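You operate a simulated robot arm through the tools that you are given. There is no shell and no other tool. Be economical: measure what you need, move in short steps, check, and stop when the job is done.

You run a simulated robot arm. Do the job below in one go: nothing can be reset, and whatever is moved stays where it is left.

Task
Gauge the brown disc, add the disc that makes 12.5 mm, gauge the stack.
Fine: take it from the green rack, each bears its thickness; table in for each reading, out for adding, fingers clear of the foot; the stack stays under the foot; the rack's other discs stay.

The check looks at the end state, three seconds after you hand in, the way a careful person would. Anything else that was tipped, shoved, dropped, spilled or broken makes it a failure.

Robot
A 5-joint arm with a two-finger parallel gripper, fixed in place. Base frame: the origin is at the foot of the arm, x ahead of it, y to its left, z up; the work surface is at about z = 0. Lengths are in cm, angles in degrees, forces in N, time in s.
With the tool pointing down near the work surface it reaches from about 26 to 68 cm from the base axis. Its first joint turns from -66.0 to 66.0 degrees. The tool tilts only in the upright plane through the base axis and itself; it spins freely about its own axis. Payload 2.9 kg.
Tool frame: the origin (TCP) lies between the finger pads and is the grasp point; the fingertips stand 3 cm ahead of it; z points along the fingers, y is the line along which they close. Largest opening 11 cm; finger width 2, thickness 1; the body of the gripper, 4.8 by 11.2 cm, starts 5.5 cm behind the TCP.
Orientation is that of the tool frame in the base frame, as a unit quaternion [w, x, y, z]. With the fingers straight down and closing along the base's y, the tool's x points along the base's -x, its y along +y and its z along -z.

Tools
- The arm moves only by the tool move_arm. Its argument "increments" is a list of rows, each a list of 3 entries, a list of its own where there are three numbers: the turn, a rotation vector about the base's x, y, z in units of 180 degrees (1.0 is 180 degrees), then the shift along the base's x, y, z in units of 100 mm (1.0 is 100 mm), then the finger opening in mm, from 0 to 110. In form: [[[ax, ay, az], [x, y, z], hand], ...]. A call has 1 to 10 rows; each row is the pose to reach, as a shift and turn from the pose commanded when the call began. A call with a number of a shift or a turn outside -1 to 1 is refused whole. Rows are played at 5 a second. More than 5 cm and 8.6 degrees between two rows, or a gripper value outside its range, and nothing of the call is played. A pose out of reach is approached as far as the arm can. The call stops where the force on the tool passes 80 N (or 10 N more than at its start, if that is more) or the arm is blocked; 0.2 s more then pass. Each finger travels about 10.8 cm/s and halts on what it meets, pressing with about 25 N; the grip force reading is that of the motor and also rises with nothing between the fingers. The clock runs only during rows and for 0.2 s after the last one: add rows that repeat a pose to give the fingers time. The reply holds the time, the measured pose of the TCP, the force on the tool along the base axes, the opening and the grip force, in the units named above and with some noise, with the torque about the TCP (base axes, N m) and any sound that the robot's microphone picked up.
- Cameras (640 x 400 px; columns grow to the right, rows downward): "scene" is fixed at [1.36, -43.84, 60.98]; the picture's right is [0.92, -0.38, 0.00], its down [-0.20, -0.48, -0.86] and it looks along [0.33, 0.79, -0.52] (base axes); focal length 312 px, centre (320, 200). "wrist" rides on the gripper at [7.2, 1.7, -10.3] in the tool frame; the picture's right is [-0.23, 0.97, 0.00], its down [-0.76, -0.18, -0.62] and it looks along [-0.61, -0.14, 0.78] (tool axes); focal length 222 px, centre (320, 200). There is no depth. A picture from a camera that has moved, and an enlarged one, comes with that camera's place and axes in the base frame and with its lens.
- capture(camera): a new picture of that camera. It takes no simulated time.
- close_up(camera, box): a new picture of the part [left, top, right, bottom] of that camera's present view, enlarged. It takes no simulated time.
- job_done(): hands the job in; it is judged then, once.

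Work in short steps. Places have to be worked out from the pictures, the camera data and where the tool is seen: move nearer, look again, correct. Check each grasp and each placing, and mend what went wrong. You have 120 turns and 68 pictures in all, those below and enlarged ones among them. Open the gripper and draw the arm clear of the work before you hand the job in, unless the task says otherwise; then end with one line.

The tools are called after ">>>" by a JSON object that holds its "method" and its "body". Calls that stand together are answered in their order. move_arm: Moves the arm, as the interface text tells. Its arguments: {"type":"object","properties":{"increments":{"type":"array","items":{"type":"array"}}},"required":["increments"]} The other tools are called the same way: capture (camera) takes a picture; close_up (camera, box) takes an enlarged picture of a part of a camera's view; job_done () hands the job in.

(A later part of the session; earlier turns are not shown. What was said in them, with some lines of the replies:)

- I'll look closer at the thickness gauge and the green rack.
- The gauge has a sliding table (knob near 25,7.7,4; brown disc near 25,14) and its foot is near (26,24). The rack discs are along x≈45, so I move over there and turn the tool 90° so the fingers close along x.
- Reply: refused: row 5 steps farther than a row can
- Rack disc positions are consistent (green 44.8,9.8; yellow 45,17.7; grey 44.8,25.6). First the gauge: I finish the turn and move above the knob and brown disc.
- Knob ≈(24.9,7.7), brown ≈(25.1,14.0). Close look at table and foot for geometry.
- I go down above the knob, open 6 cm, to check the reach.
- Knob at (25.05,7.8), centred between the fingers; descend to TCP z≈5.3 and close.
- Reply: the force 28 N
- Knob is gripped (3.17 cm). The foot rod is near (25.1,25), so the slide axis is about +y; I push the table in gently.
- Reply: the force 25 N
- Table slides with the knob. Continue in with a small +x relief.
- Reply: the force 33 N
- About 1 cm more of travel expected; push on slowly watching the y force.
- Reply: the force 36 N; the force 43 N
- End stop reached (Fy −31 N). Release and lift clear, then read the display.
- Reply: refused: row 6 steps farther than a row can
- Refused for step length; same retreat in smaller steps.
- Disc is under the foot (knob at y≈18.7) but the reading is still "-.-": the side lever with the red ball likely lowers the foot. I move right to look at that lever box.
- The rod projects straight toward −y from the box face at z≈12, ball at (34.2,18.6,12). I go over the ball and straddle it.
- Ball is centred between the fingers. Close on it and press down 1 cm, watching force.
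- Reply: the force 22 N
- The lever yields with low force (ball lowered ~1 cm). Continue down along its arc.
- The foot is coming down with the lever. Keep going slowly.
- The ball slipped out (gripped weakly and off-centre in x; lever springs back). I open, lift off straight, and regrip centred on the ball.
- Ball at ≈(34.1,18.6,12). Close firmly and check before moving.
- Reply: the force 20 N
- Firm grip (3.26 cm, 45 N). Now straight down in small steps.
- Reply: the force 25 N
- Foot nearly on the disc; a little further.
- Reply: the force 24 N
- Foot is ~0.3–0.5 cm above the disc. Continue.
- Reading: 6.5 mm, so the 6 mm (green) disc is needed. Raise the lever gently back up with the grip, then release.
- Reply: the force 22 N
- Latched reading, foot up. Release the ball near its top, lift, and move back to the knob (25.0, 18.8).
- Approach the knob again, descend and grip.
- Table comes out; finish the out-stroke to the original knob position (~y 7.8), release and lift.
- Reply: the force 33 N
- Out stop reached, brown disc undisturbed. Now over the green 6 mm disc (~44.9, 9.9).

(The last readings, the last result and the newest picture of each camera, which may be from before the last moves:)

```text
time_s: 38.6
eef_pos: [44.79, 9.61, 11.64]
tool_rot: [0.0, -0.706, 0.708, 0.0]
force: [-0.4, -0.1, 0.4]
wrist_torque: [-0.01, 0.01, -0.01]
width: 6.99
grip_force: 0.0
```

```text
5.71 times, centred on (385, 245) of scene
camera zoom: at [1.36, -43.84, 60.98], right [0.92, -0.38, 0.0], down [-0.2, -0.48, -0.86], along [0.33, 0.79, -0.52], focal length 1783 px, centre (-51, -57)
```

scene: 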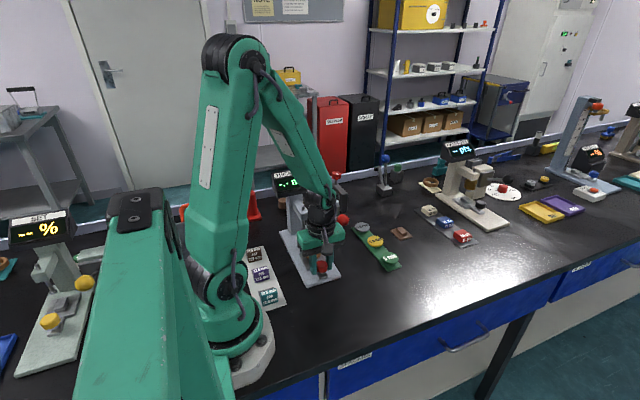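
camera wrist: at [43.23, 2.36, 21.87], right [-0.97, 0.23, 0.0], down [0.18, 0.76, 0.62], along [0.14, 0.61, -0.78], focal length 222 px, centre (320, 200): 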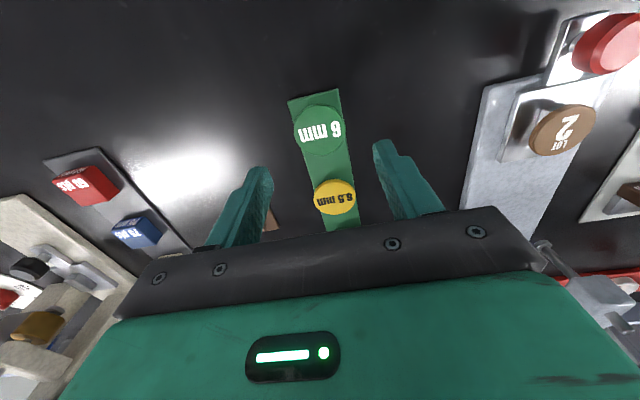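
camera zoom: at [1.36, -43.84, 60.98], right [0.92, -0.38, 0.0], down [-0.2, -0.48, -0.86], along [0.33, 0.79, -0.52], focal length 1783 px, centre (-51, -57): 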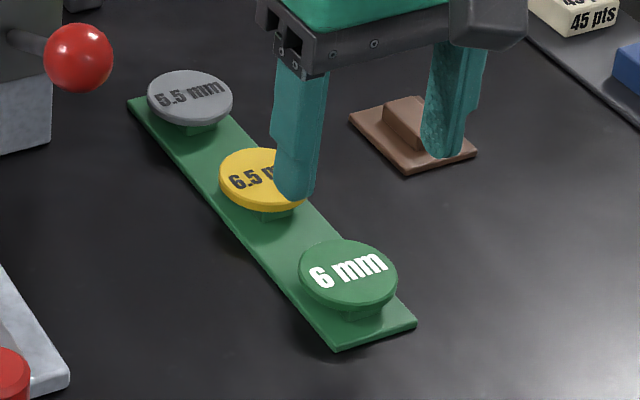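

Disc on a pedestal, top z≈1.7, centre ≈(44.9,10.2). Descend halfway and recheck.

>>> {"method": "move_arm", "body": {"increments": [[[0, 0, 0], [0.01, 0.05, -0.2], 70], [[0, 0, 0], [0.01, 0.05, -0.45], 70], [[0, 0, 0], [0.01, 0.05, -0.45], 70]]}}

>>> {"method": "capture", "body": {"camera": "wrist"}}

>>> {"method": "close_up", "body": {"camera": "scene", "box": [340, 210, 430, 280]}}

```text
time_s: 39.4
eef_pos: [45.04, 10.19, 7.1]
tool_rot: [0.001, 0.708, -0.707, 0.0]
force: [0.0, -0.5, 0.4]
wrist_torque: [0.0, -0.02, -0.01]
width: 7.02
grip_force: 0.1
```

```text
27 pictures are left
camera wrist: at [43.39, 2.86, 17.36], right [-0.97, 0.23, 0.0], down [0.18, 0.76, 0.62], along [0.14, 0.61, -0.78], focal length 222 px, centre (320, 200)
```

wrist: 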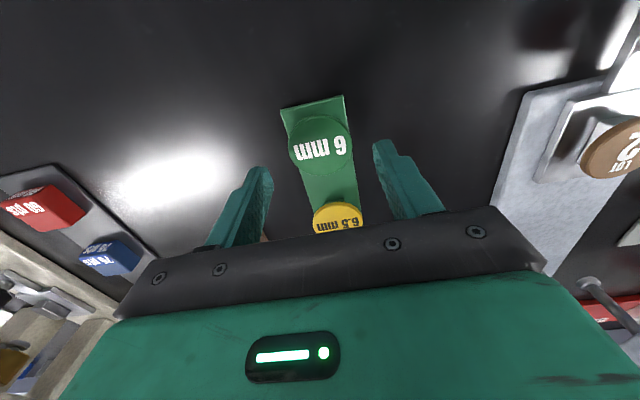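

```text
5.71 times, centred on (385, 245) of scene
camera zoom: at [1.36, -43.84, 60.98], right [0.92, -0.38, 0.0], down [-0.2, -0.48, -0.86], along [0.33, 0.79, -0.52], focal length 1783 px, centre (-51, -57)
```

zoom: 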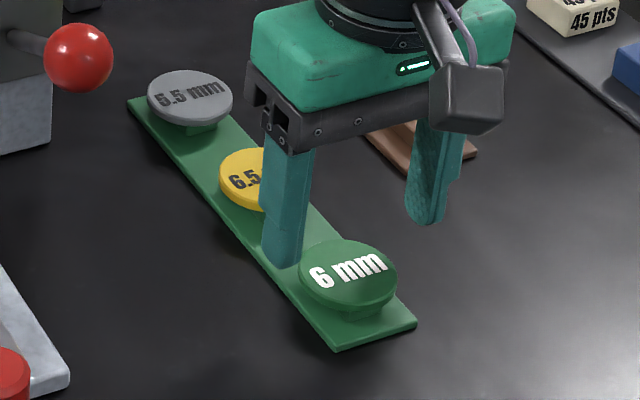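

Disc centre ≈(45.0,10.0), well centred. Descend to TCP z≈4.0 and close softly.

>>> {"method": "move_arm", "body": {"increments": [[[0, 0, 0], [0, -0.015, -0.15], 70], [[0, 0, 0], [0, -0.015, -0.31], 70], [[0, 0, 0], [0, -0.015, -0.31], 60], [[0, 0, 0], [0, -0.015, -0.31], 50], [[0, 0, 0], [0, -0.015, -0.31], 42], [[0, 0, 0], [0, -0.015, -0.31], 40], [[0, 0, 0], [0, -0.015, -0.31], 40]]}}

>>> {"method": "close_up", "body": {"camera": "scene", "box": [340, 210, 430, 280]}}

```text
time_s: 41.0
eef_pos: [44.92, 10.05, 4.08]
tool_rot: [0.0, 0.708, -0.707, 0.0]
force: [0.0, 0.8, -0.1]
wrist_torque: [-0.01, -0.01, 0.01]
width: 4.61
grip_force: 24.9
```

```text
5.71 times, centred on (385, 245) of scene
camera zoom: at [1.36, -43.84, 60.98], right [0.92, -0.38, 0.0], down [-0.2, -0.48, -0.86], along [0.33, 0.79, -0.52], focal length 1783 px, centre (-51, -57)
```

zoom: 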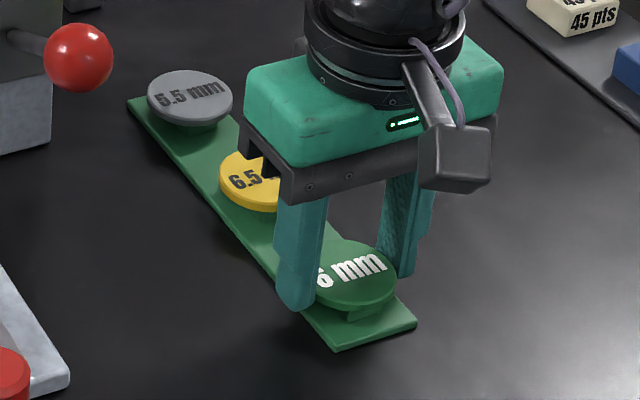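

Gripped at 4.61 cm. Lift straight up and verify.

>>> {"method": "move_arm", "body": {"increments": [[[0, 0, 0], [0, 0, 0.05], 35], [[0, 0, 0], [0, 0, 0.15], 35], [[0, 0, 0], [0, 0, 0.3], 35], [[0, 0, 0], [0, 0, 0.6], 35], [[0, 0, 0], [0, 0, 0.9], 35], [[0, 0, 0], [0, 0, 0.9], 35]]}}

>>> {"method": "capture", "body": {"camera": "wrist"}}

>>> {"method": "close_up", "body": {"camera": "scene", "box": [320, 170, 430, 280]}}

```text
time_s: 42.4
eef_pos: [44.99, 10.09, 13.12]
tool_rot: [-0.001, 0.707, -0.707, 0.0]
force: [0.1, 0.0, 0.4]
wrist_torque: [0.02, 0.01, 0.02]
width: 4.62
grip_force: 25.0
```

```text
24 pictures are left
camera wrist: at [43.35, 2.75, 23.43], right [-0.97, 0.23, 0.0], down [0.18, 0.76, 0.62], along [0.14, 0.61, -0.78], focal length 222 px, centre (320, 200)
```

wrist: 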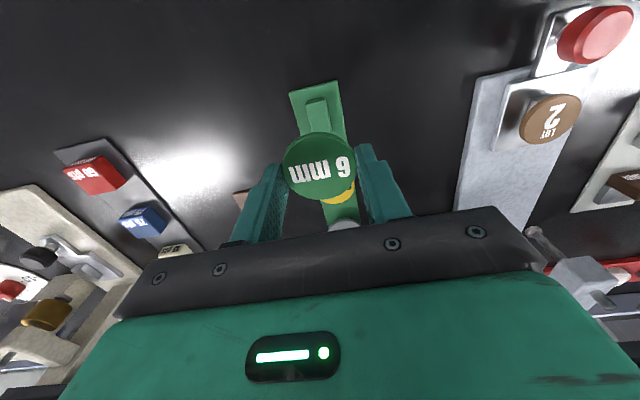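

```text
3.64 times, centred on (375, 225) of scene
camera zoom: at [1.36, -43.84, 60.98], right [0.92, -0.38, 0.0], down [-0.2, -0.48, -0.86], along [0.33, 0.79, -0.52], focal length 1135 px, centre (120, 109)
```

zoom: 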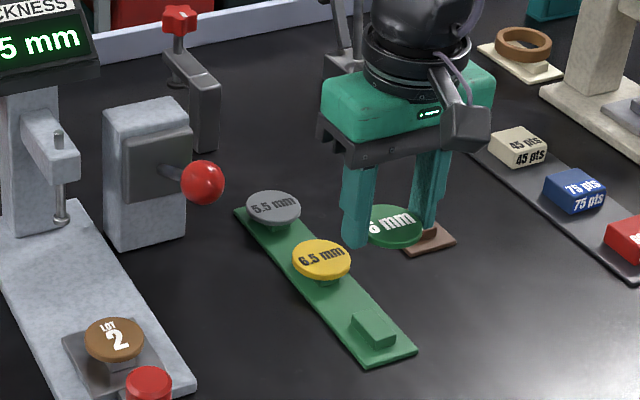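

Held level; disc sits ≈(+0.05,−0.2) from the TCP. Close look at whether the fingertips protrude below the disc.

>>> {"method": "close_up", "body": {"camera": "scene", "box": [400, 210, 448, 244]}}

```text
11.76 times, centred on (424, 227) of scene
camera zoom: at [1.36, -43.84, 60.98], right [0.92, -0.38, 0.0], down [-0.2, -0.48, -0.86], along [0.33, 0.79, -0.52], focal length 3671 px, centre (-904, -118)
```

zoom: 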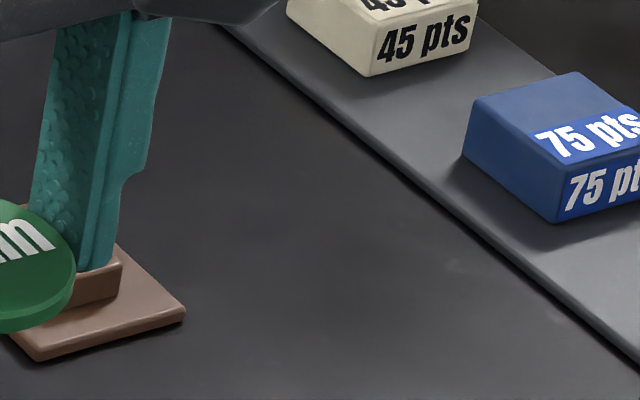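

Tips end slightly above the disc's underside — good. Carry at y≈10 to x≈25, then over the brown disc.

>>> {"method": "move_arm", "body": {"increments": [[[0, 0, 0], [-0.15, 0, 0], 35], [[0, 0, 0], [-0.4, 0, 0], 35], [[0, 0, 0], [-0.7, 0, 0], 35], [[0, 0, 0], [-0.9, 0, 0], 35], [[0, 0, 0], [-1, 0, 0], 35]]}}

>>> {"method": "move_arm", "body": {"increments": [[[0, 0, 0], [-0.2, 0, 0], 35], [[0, 0, 0], [-0.45, 0.05, 0], 35], [[0, 0, 0], [-0.75, 0.15, 0], 35], [[0, 0, 0], [-0.95, 0.3, -0.1], 35], [[0, 0, 0], [-0.99, 0.41, -0.2], 35], [[0, 0, 0], [-0.99, 0.41, -0.3], 35], [[0, 0, 0], [-0.99, 0.41, -0.3], 35]]}}

>>> {"method": "capture", "body": {"camera": "wrist"}}

>>> {"method": "close_up", "body": {"camera": "scene", "box": [280, 220, 360, 300]}}

```text
time_s: 43.6
eef_pos: [34.89, 10.16, 12.97]
tool_rot: [0.0, 0.708, -0.707, 0.0]
force: [0.8, 0.9, -0.1]
wrist_torque: [0.01, 0.01, -0.03]
width: 4.62
grip_force: 24.8
```

```text
time_s: 45.2
eef_pos: [25.04, 14.13, 9.99]
tool_rot: [0.0, -0.707, 0.708, 0.0]
force: [0.9, -0.2, -0.2]
wrist_torque: [-0.05, 0.0, 0.01]
width: 4.64
grip_force: 24.8
```

```text
21 pictures are left
camera wrist: at [23.5, 6.78, 20.26], right [-0.97, 0.23, 0.0], down [0.18, 0.76, 0.62], along [0.14, 0.61, -0.78], focal length 222 px, centre (320, 200)
```

wrist: 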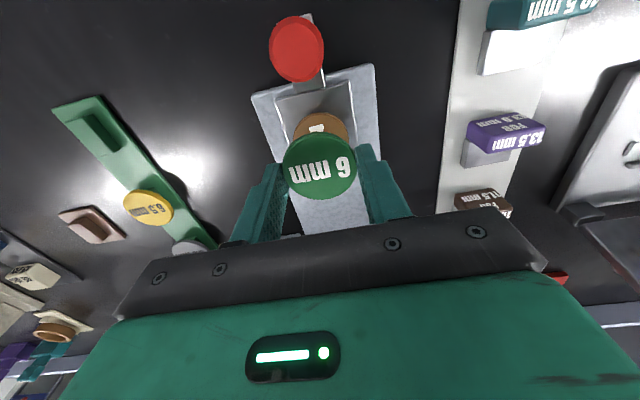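

```text
5.00 times, centred on (320, 260) of scene
camera zoom: at [1.36, -43.84, 60.98], right [0.92, -0.38, 0.0], down [-0.2, -0.48, -0.86], along [0.33, 0.79, -0.52], focal length 1560 px, centre (320, -100)
```

zoom: 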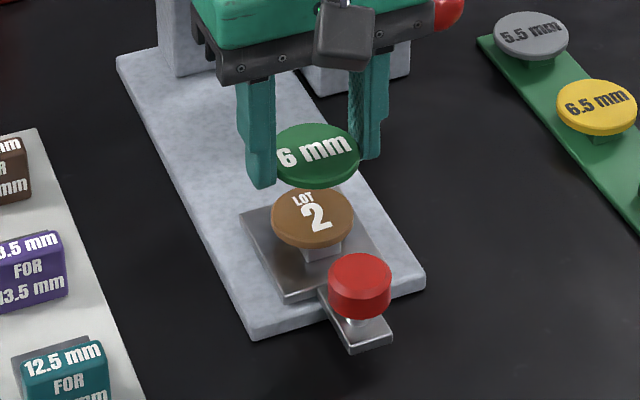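

Both views put the green disc ~0.3 cm too far +x. Correct x and descend to just above.

>>> {"method": "move_arm", "body": {"increments": [[[0, 0, 0], [-0.028, 0, 0], 35], [[0, 0, 0], [-0.028, 0, -0.15], 35], [[0, 0, 0], [-0.028, 0, -0.3], 35], [[0, 0, 0], [-0.028, 0, -0.3], 35]]}}

>>> {"method": "close_up", "body": {"camera": "wrist", "box": [250, 60, 410, 220]}}

>>> {"method": "close_up", "body": {"camera": "scene", "box": [290, 240, 350, 290]}}

```text
time_s: 46.2
eef_pos: [24.78, 14.11, 7.0]
tool_rot: [0.0, 0.707, -0.707, 0.0]
force: [0.1, 0.0, 0.5]
wrist_torque: [0.03, 0.04, -0.02]
width: 4.6
grip_force: 25.1
```

```text
2.50 times, centred on (330, 140) of wrist
camera zoom: at [23.12, 6.8, 17.29], right [-0.97, 0.23, 0.0], down [0.18, 0.76, 0.62], along [0.14, 0.61, -0.78], focal length 555 px, centre (295, 350)
```

zoom: 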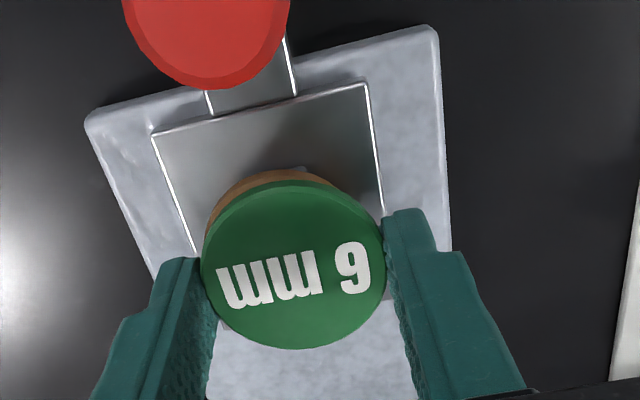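

```text
8.00 times, centred on (320, 265) of scene
camera zoom: at [1.36, -43.84, 60.98], right [0.92, -0.38, 0.0], down [-0.2, -0.48, -0.86], along [0.33, 0.79, -0.52], focal length 2496 px, centre (320, -320)
```

zoom: 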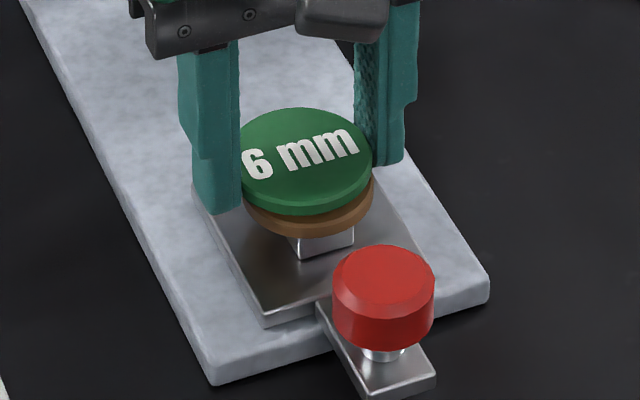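

Nearly concentric; brown appears ~0.15 cm to +x of green. Nudge (+0.16, −0.08) and lower in fine steps to feel contact.

>>> {"method": "move_arm", "body": {"increments": [[[0, 0, 0], [0.016, -0.008, 0], 35], [[0, 0, 0], [0.016, -0.008, -0.02], 35], [[0, 0, 0], [0.016, -0.008, -0.04], 35], [[0, 0, 0], [0.016, -0.008, -0.04], 35]]}}

>>> {"method": "close_up", "body": {"camera": "scene", "box": [290, 240, 350, 290]}}

```text
time_s: 47.2
eef_pos: [24.8, 13.89, 6.58]
tool_rot: [0.0, -0.707, 0.707, 0.001]
force: [0.3, 1.1, -0.6]
wrist_torque: [0.0, 0.01, 0.02]
width: 4.61
grip_force: 25.4
```

```text
8.00 times, centred on (320, 265) of scene
camera zoom: at [1.36, -43.84, 60.98], right [0.92, -0.38, 0.0], down [-0.2, -0.48, -0.86], along [0.33, 0.79, -0.52], focal length 2496 px, centre (320, -320)
```

zoom: 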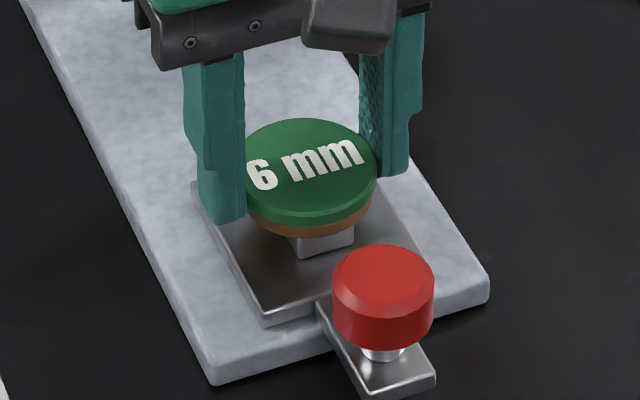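

Aligned, gap very small. Lower in 1 mm steps to contact.

>>> {"method": "move_arm", "body": {"increments": [[[0, 0, 0], [0, 0, -0.01], 35], [[0, 0, 0], [0, 0, -0.02], 35], [[0, 0, 0], [0, 0, -0.02], 35]]}}

```text
time_s: 48.0
eef_pos: [24.85, 14.02, 6.44]
tool_rot: [0.0, -0.707, 0.708, -0.001]
force: [0.1, -0.3, -0.5]
wrist_torque: [0.0, 0.03, 0.0]
width: 4.61
grip_force: 25.3
```

>>> {"method": "move_arm", "body": {"increments": [[[0, 0, 0], [0, 0, -0.01], 35], [[0, 0, 0], [0, 0, -0.015], 35], [[0, 0, 0], [0, 0, -0.015], 35]]}}

```text
time_s: 48.8
eef_pos: [24.95, 14.17, 6.35]
tool_rot: [-0.001, 0.707, -0.707, 0.0]
force: [-1.9, -0.2, 19.4]
wrist_torque: [-0.05, 0.02, -0.01]
width: 4.62
grip_force: 25.2
```

Contact felt (19 N). Open slowly here and lift straight up.

>>> {"method": "move_arm", "body": {"increments": [[[0, 0, 0], [0, 0, 0.004], 40], [[0, 0, 0], [0, 0, 0.004], 48], [[0, 0, 0], [0, 0, 0.004], 56], [[0, 0, 0], [0, 0, 0.004], 62], [[0, 0, 0], [0, 0, 0.1], 62], [[0, 0, 0], [0, 0, 0.3], 62], [[0, 0, 0], [0, -0.2, 0.6], 62]]}}

>>> {"method": "close_up", "body": {"camera": "scene", "box": [290, 230, 350, 290]}}

>>> {"method": "close_up", "body": {"camera": "wrist", "box": [240, 20, 400, 220]}}

```text
time_s: 50.4
eef_pos: [24.96, 11.89, 12.44]
tool_rot: [0.0, 0.707, -0.707, 0.0]
force: [0.0, 0.3, 0.0]
wrist_torque: [0.03, 0.0, -0.01]
width: 6.22
grip_force: 0.0
```

```text
6.67 times, centred on (320, 260) of scene
camera zoom: at [1.37, -43.84, 60.98], right [0.92, -0.38, 0.0], down [-0.2, -0.48, -0.86], along [0.33, 0.79, -0.52], focal length 2080 px, centre (320, -200)
```

zoom: 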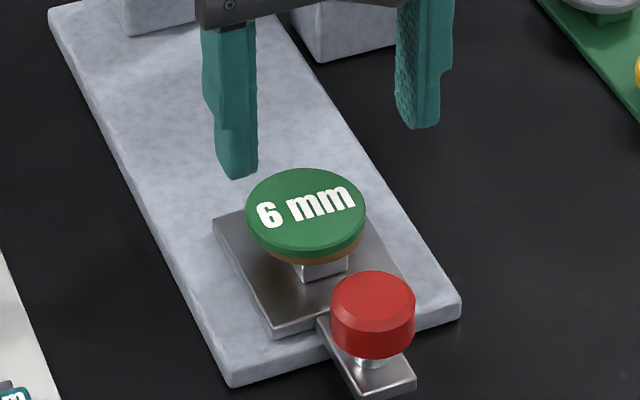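

```text
2.00 times, centred on (320, 120) of wrist
camera zoom: at [23.31, 4.61, 22.68], right [-0.97, 0.23, 0.0], down [0.18, 0.76, 0.62], along [0.14, 0.61, -0.78], focal length 444 px, centre (320, 360)
```

zoom: 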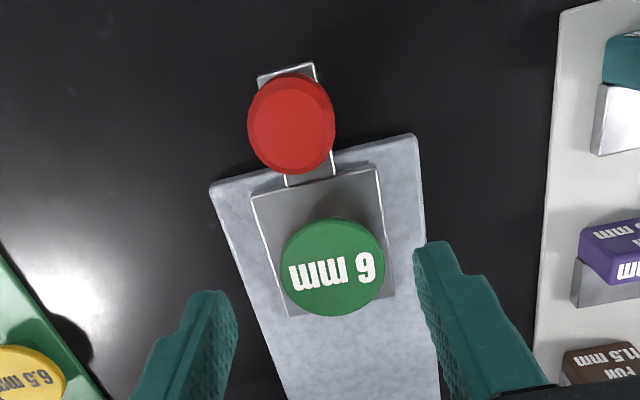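

Stack is seated and concentric. Back to the knob: move over y≈7.9, descend, grip.

>>> {"method": "move_arm", "body": {"increments": [[[0, 0, 0], [0, -0.2, 0], 60], [[0, 0, 0], [0, -0.4, 0], 60], [[0, 0, 0], [0, -0.4, -0.2], 60], [[0, 0, 0], [0, -0.4, -0.45], 60], [[0, 0, 0], [0, -0.4, -0.69], 60], [[0, 0, 0], [0, -0.4, -0.69], 45], [[0, 0, 0], [0, -0.4, -0.69], 28], [[0, 0, 0], [0, -0.4, -0.69], 28]]}}

```text
time_s: 52.2
eef_pos: [24.97, 8.18, 5.4]
tool_rot: [0.002, -0.707, 0.707, -0.001]
force: [15.4, 0.1, -18.3]
wrist_torque: [0.34, 0.13, 0.02]
width: 3.15
grip_force: 44.3
```

Gripped (3.15 cm). Push in slowly.

>>> {"method": "move_arm", "body": {"increments": [[[0, 0, 0], [0.005, 0.02, 0.01], 28], [[0, 0, 0], [0.005, 0.06, 0.01], 28], [[0, 0, 0], [0.005, 0.11, 0.01], 28], [[0, 0, 0], [0.005, 0.16, 0.01], 28], [[0, 0, 0], [0.005, 0.21, 0.01], 28], [[0, 0, 0], [0.005, 0.26, 0.01], 28], [[0, 0, 0], [0.005, 0.31, 0.01], 28], [[0, 0, 0], [0.005, 0.36, 0.01], 28], [[0, 0, 0], [0.005, 0.41, 0.01], 28], [[0, 0, 0], [0.005, 0.45, 0.01], 28]]}}

>>> {"method": "move_arm", "body": {"increments": [[[0, 0, 0], [0.0, 0.04, 0], 28], [[0, 0, 0], [0.0, 0.09, 0], 28], [[0, 0, 0], [0.0, 0.14, 0], 28], [[0, 0, 0], [0.0, 0.19, 0], 28], [[0, 0, 0], [0.0, 0.24, 0], 28], [[0, 0, 0], [0.0, 0.29, 0], 28], [[0, 0, 0], [0.0, 0.34, 0], 28], [[0, 0, 0], [0.0, 0.39, 0], 28], [[0, 0, 0], [0.0, 0.44, 0], 28], [[0, 0, 0], [0.0, 0.48, 0], 28]]}}

>>> {"method": "close_up", "body": {"camera": "scene", "box": [266, 150, 366, 290]}}

```text
time_s: 54.4
eef_pos: [25.03, 12.63, 5.48]
tool_rot: [0.0, 0.707, -0.707, 0.0]
force: [6.8, -1.6, 15.0]
wrist_torque: [0.84, 0.02, 0.04]
width: 3.2
grip_force: 45.1
```

```text
time_s: 56.6
eef_pos: [24.99, 17.36, 5.4]
tool_rot: [0.001, -0.707, 0.707, 0.0]
force: [25.0, -1.3, -8.1]
wrist_torque: [-0.34, 0.22, 0.13]
width: 3.19
grip_force: 45.1
```

```text
2.86 times, centred on (316, 220) of scene
camera zoom: at [1.37, -43.84, 60.99], right [0.92, -0.38, 0.0], down [-0.2, -0.48, -0.86], along [0.33, 0.79, -0.52], focal length 892 px, centre (331, 143)
```

zoom: 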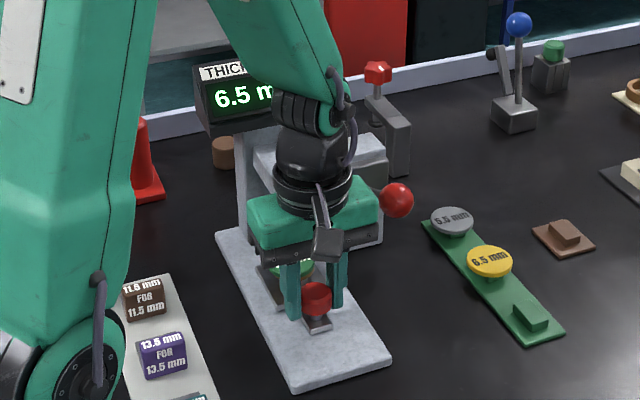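

~1.9 cm left to the stop.

>>> {"method": "move_arm", "body": {"increments": [[[0, 0, 0], [0.005, 0.04, 0], 28], [[0, 0, 0], [0.005, 0.08, 0], 28], [[0, 0, 0], [0.005, 0.12, 0], 28], [[0, 0, 0], [0.005, 0.15, 0], 28], [[0, 0, 0], [0.005, 0.18, 0], 28], [[0, 0, 0], [0.005, 0.2, 0], 28]]}}

```text
time_s: 58.0
eef_pos: [24.93, 19.06, 5.56]
tool_rot: [-0.002, -0.706, 0.708, 0.001]
force: [7.8, -64.4, 27.9]
wrist_torque: [6.13, -3.42, 2.07]
width: 3.16
grip_force: 44.7
```

At the stop (a bit hard). Ease back, release, and lift away; then check.

>>> {"method": "move_arm", "body": {"increments": [[[0, 0, 0], [0, -0.03, 0], 28], [[0, 0, 0], [0, -0.03, 0], 45], [[0, 0, 0], [0, -0.03, 0], 52], [[0, 0, 0], [0, -0.05, 0.3], 52], [[0, 0, 0], [0, -0.2, 0.6], 52], [[0, 0, 0], [0, -0.5, 0.9], 52], [[0, 0, 0], [0.3, -0.6, 1.0], 60], [[0, 0, 0], [0.7, -0.6, 1.0], 60], [[0, 0, 0], [0.91, -0.6, 1.0], 60]]}}

>>> {"method": "close_up", "body": {"camera": "scene", "box": [266, 150, 366, 290]}}

>>> {"method": "capture", "body": {"camera": "wrist"}}

```text
time_s: 60.0
eef_pos: [34.08, 13.3, 15.44]
tool_rot: [0.0, 0.707, -0.707, 0.0]
force: [0.2, 0.1, -0.4]
wrist_torque: [-0.02, 0.0, -0.02]
width: 6.01
grip_force: 0.1
```

```text
2.86 times, centred on (316, 220) of scene
camera zoom: at [1.36, -43.84, 60.98], right [0.92, -0.38, 0.0], down [-0.2, -0.48, -0.86], along [0.33, 0.79, -0.52], focal length 892 px, centre (331, 143)
```

zoom: 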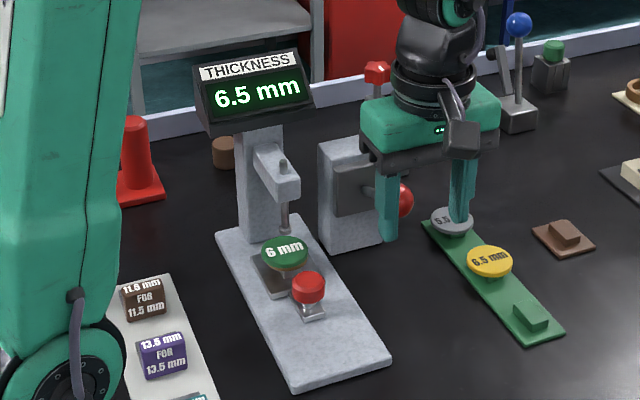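

```text
12 pictures are left
camera wrist: at [32.52, 5.91, 25.8], right [-0.97, 0.23, 0.0], down [0.18, 0.76, 0.62], along [0.14, 0.61, -0.78], focal length 222 px, centre (320, 200)
```

wrist: 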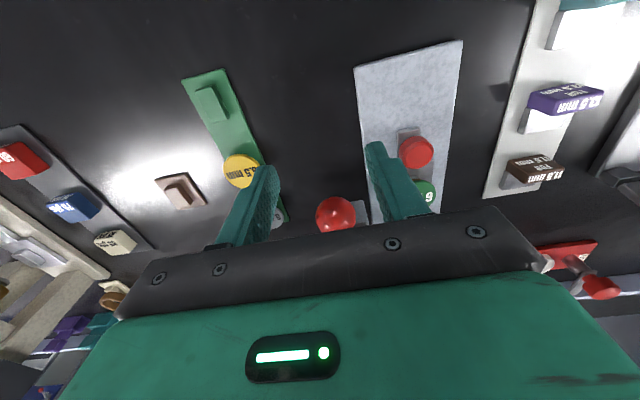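

Stack is centred under the foot. Now over the lever ball, as before, and grip it.

>>> {"method": "move_arm", "body": {"increments": [[[0, 0, 0], [0, 0, 0.2], 60], [[0, 0, 0], [0, 0.1, 0.4], 60], [[0, 0, 0], [0, 0.35, 0.4], 60], [[0, 0, 0], [0, 0.52, 0.35], 60], [[0, 0, 0], [0, 0.52, 0.1], 60], [[0, 0, 0], [0, 0.52, -0.15], 60], [[0, 0, 0], [0, 0.52, -0.34], 60], [[0, 0, 0], [0, 0.52, -0.34], 45], [[0, 0, 0], [0, 0.52, -0.34], 25], [[0, 0, 0], [0, 0.52, -0.34], 12]]}}

>>> {"method": "move_arm", "body": {"increments": [[[0, 0, 0], [0, 0, 0], 12], [[0, 0, 0], [0, 0, 0], 12]]}}

```text
time_s: 62.2
eef_pos: [34.04, 18.62, 11.99]
tool_rot: [-0.002, -0.707, 0.707, 0.0]
force: [-11.8, 2.3, -2.0]
wrist_torque: [-0.13, -0.02, -0.02]
width: 3.28
grip_force: 45.1
```

```text
time_s: 62.8
eef_pos: [33.91, 18.65, 12.08]
tool_rot: [-0.003, -0.707, 0.707, 0.0]
force: [-18.5, 3.9, -5.2]
wrist_torque: [-0.25, -0.07, -0.02]
width: 3.26
grip_force: 44.4
```

Ball firmly gripped. Pull down along the same path, to z≈7.

>>> {"method": "move_arm", "body": {"increments": [[[0, 0, 0], [-0.01, 0, -0.07], 12], [[0, 0, 0], [-0.01, 0, -0.14], 12], [[0, 0, 0], [-0.01, 0, -0.21], 12], [[0, 0, 0], [-0.01, 0, -0.28], 12], [[0, 0, 0], [-0.01, 0.01, -0.34], 12], [[0, 0, 0], [-0.01, 0.01, -0.4], 12], [[0, 0, 0], [-0.01, 0.01, -0.45], 12], [[0, 0, 0], [-0.01, 0.01, -0.5], 12]]}}

>>> {"method": "close_up", "body": {"camera": "scene", "box": [276, 150, 366, 270]}}

```text
time_s: 64.6
eef_pos: [34.05, 18.66, 7.22]
tool_rot: [-0.001, 0.708, -0.706, 0.0]
force: [-16.4, -3.8, 16.8]
wrist_torque: [1.06, -0.18, -0.12]
width: 3.28
grip_force: 45.0
```

```text
3.33 times, centred on (321, 210) of scene
camera zoom: at [1.36, -43.85, 60.98], right [0.92, -0.38, 0.0], down [-0.2, -0.48, -0.86], along [0.33, 0.79, -0.52], focal length 1040 px, centre (317, 167)
```

zoom: 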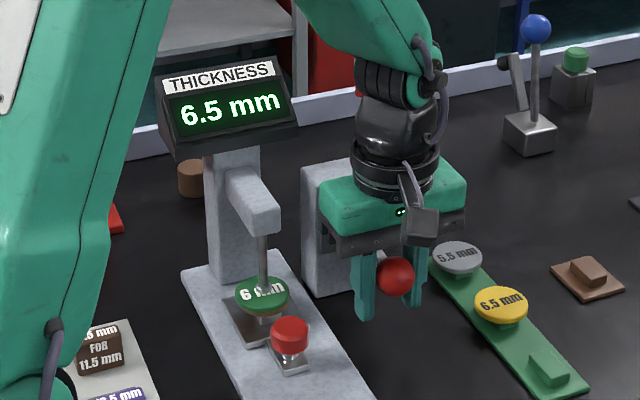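

Foot is close to the stack. Two small steps more.

>>> {"method": "move_arm", "body": {"increments": [[[0, 0, 0], [0, 0, -0.05], 12], [[0, 0, 0], [0, 0.01, -0.1], 12], [[0, 0, 0], [0, 0.01, -0.1], 12]]}}

>>> {"method": "close_up", "body": {"camera": "scene", "box": [276, 150, 366, 270]}}

```text
time_s: 65.4
eef_pos: [33.95, 18.73, 6.01]
tool_rot: [0.001, -0.707, 0.708, 0.0]
force: [-16.2, 6.0, 17.2]
wrist_torque: [0.82, -0.24, -0.19]
width: 3.29
grip_force: 44.9
```

```text
3.33 times, centred on (321, 210) of scene
camera zoom: at [1.36, -43.85, 60.98], right [0.92, -0.38, 0.0], down [-0.2, -0.48, -0.86], along [0.33, 0.79, -0.52], focal length 1040 px, centre (317, 167)
```

zoom: 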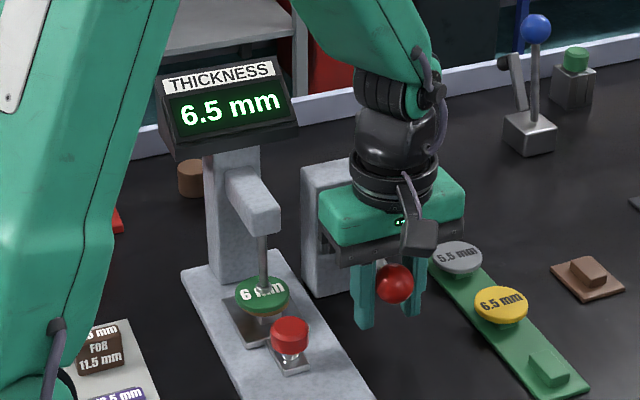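

>>> {"method": "move_arm", "body": {"increments": [[[0, 0, 0], [0, 0, -0.05], 12], [[0, 0, 0], [0, 0.01, -0.09], 12], [[0, 0, 0], [0, 0.01, -0.09], 12], [[0, 0, 0], [0, 0.01, -0.09], 12]]}}

>>> {"method": "close_up", "body": {"camera": "scene", "box": [276, 150, 366, 270]}}

```text
time_s: 66.4
eef_pos: [34.03, 18.94, 5.3]
tool_rot: [0.0, 0.708, -0.707, 0.0]
force: [-11.5, 2.2, 15.5]
wrist_torque: [0.74, -0.19, -0.16]
width: 3.3
grip_force: 45.5
```

```text
3.33 times, centred on (321, 210) of scene
camera zoom: at [1.36, -43.85, 60.98], right [0.92, -0.38, 0.0], down [-0.2, -0.48, -0.86], along [0.33, 0.79, -0.52], focal length 1040 px, centre (317, 167)
```

zoom: 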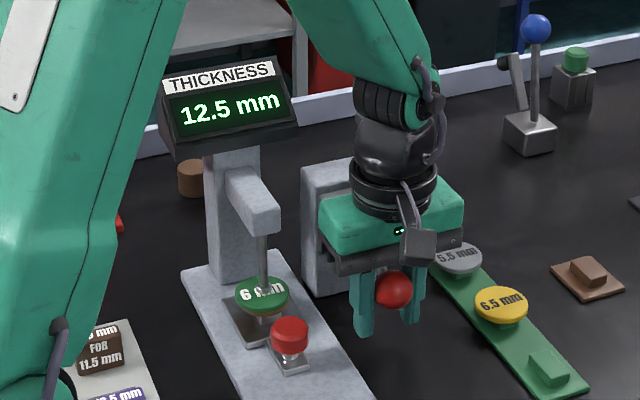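

Reading is 12.5 mm. Let the lever up gently, release near the top, and withdraw.

>>> {"method": "move_arm", "body": {"increments": [[[0, 0, 0], [0, -0.01, 0.07], 12], [[0, 0, 0], [0, -0.02, 0.15], 12], [[0, 0, 0], [0, -0.02, 0.23], 12], [[0, 0, 0], [0, -0.02, 0.31], 12], [[0, 0, 0], [0, -0.02, 0.39], 12], [[0, 0, 0], [0, -0.02, 0.47], 12], [[0, 0, 0], [0, -0.02, 0.55], 12], [[0, 0, 0], [0, -0.02, 0.57], 25], [[0, 0, 0], [0, -0.02, 0.57], 45], [[0, 0, 0], [0, -0.02, 0.57], 60]]}}

>>> {"method": "move_arm", "body": {"increments": [[[0, 0, 0], [0, 0, 0.3], 60], [[0, 0, 0], [0, 0, 0.6], 60], [[0, 0, 0], [0.1, -0.2, 0.9], 60], [[0, 0, 0], [0.3, -0.5, 1.0], 60], [[0, 0, 0], [0.6, -0.7, 1.0], 60]]}}

>>> {"method": "capture", "body": {"camera": "scene"}}

>>> {"method": "close_up", "body": {"camera": "scene", "box": [256, 150, 416, 290]}}

```text
time_s: 68.6
eef_pos: [34.0, 18.67, 10.77]
tool_rot: [0.0, 0.707, -0.707, 0.0]
force: [0.3, 0.5, 0.3]
wrist_torque: [-0.02, 0.03, -0.01]
width: 6.04
grip_force: 0.1
```

```text
time_s: 69.8
eef_pos: [39.78, 11.71, 20.6]
tool_rot: [0.001, 0.707, -0.707, -0.001]
force: [0.7, 0.1, 0.4]
wrist_torque: [-0.01, 0.01, -0.04]
width: 6.0
grip_force: 0.1
```

```text
8 pictures are left
```

scene: 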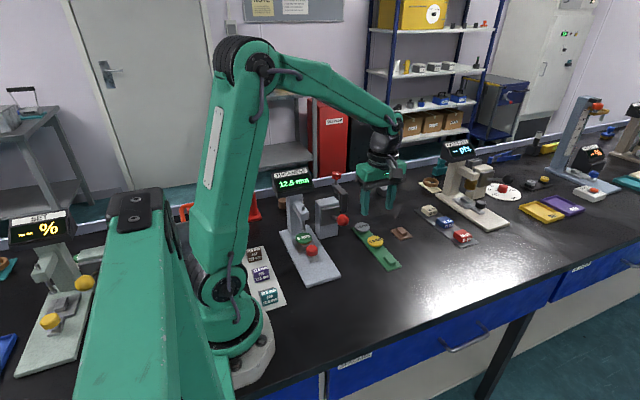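

```text
2.86 times, centred on (336, 220) of scene
camera zoom: at [1.36, -43.84, 60.98], right [0.92, -0.38, 0.0], down [-0.2, -0.48, -0.86], along [0.33, 0.79, -0.52], focal length 892 px, centre (274, 143)
```

zoom: 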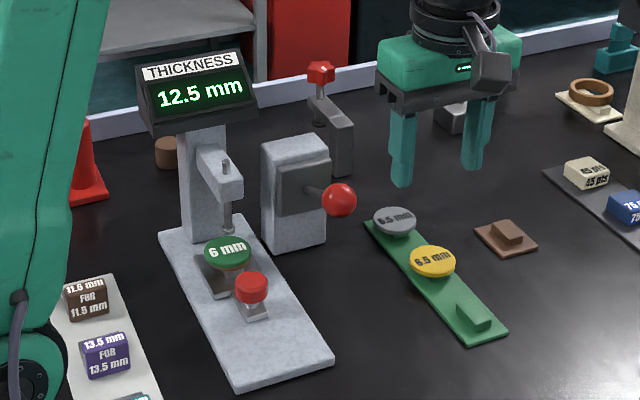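

The display holds 12.5 mm, the stack is under the raised foot, the other discs are in place and the arm is clear, so I hand in.

>>> {"method": "job_done", "body": {}}

```text
The job is handed in.
```

The brown disc measured 6.5 mm; I added the 6 mm disc from the green rack, and the stack measured 12.5 mm. The stack is under the gauge foot with the table in, the rack's other discs are where they were, and the arm is clear with the gripper open.
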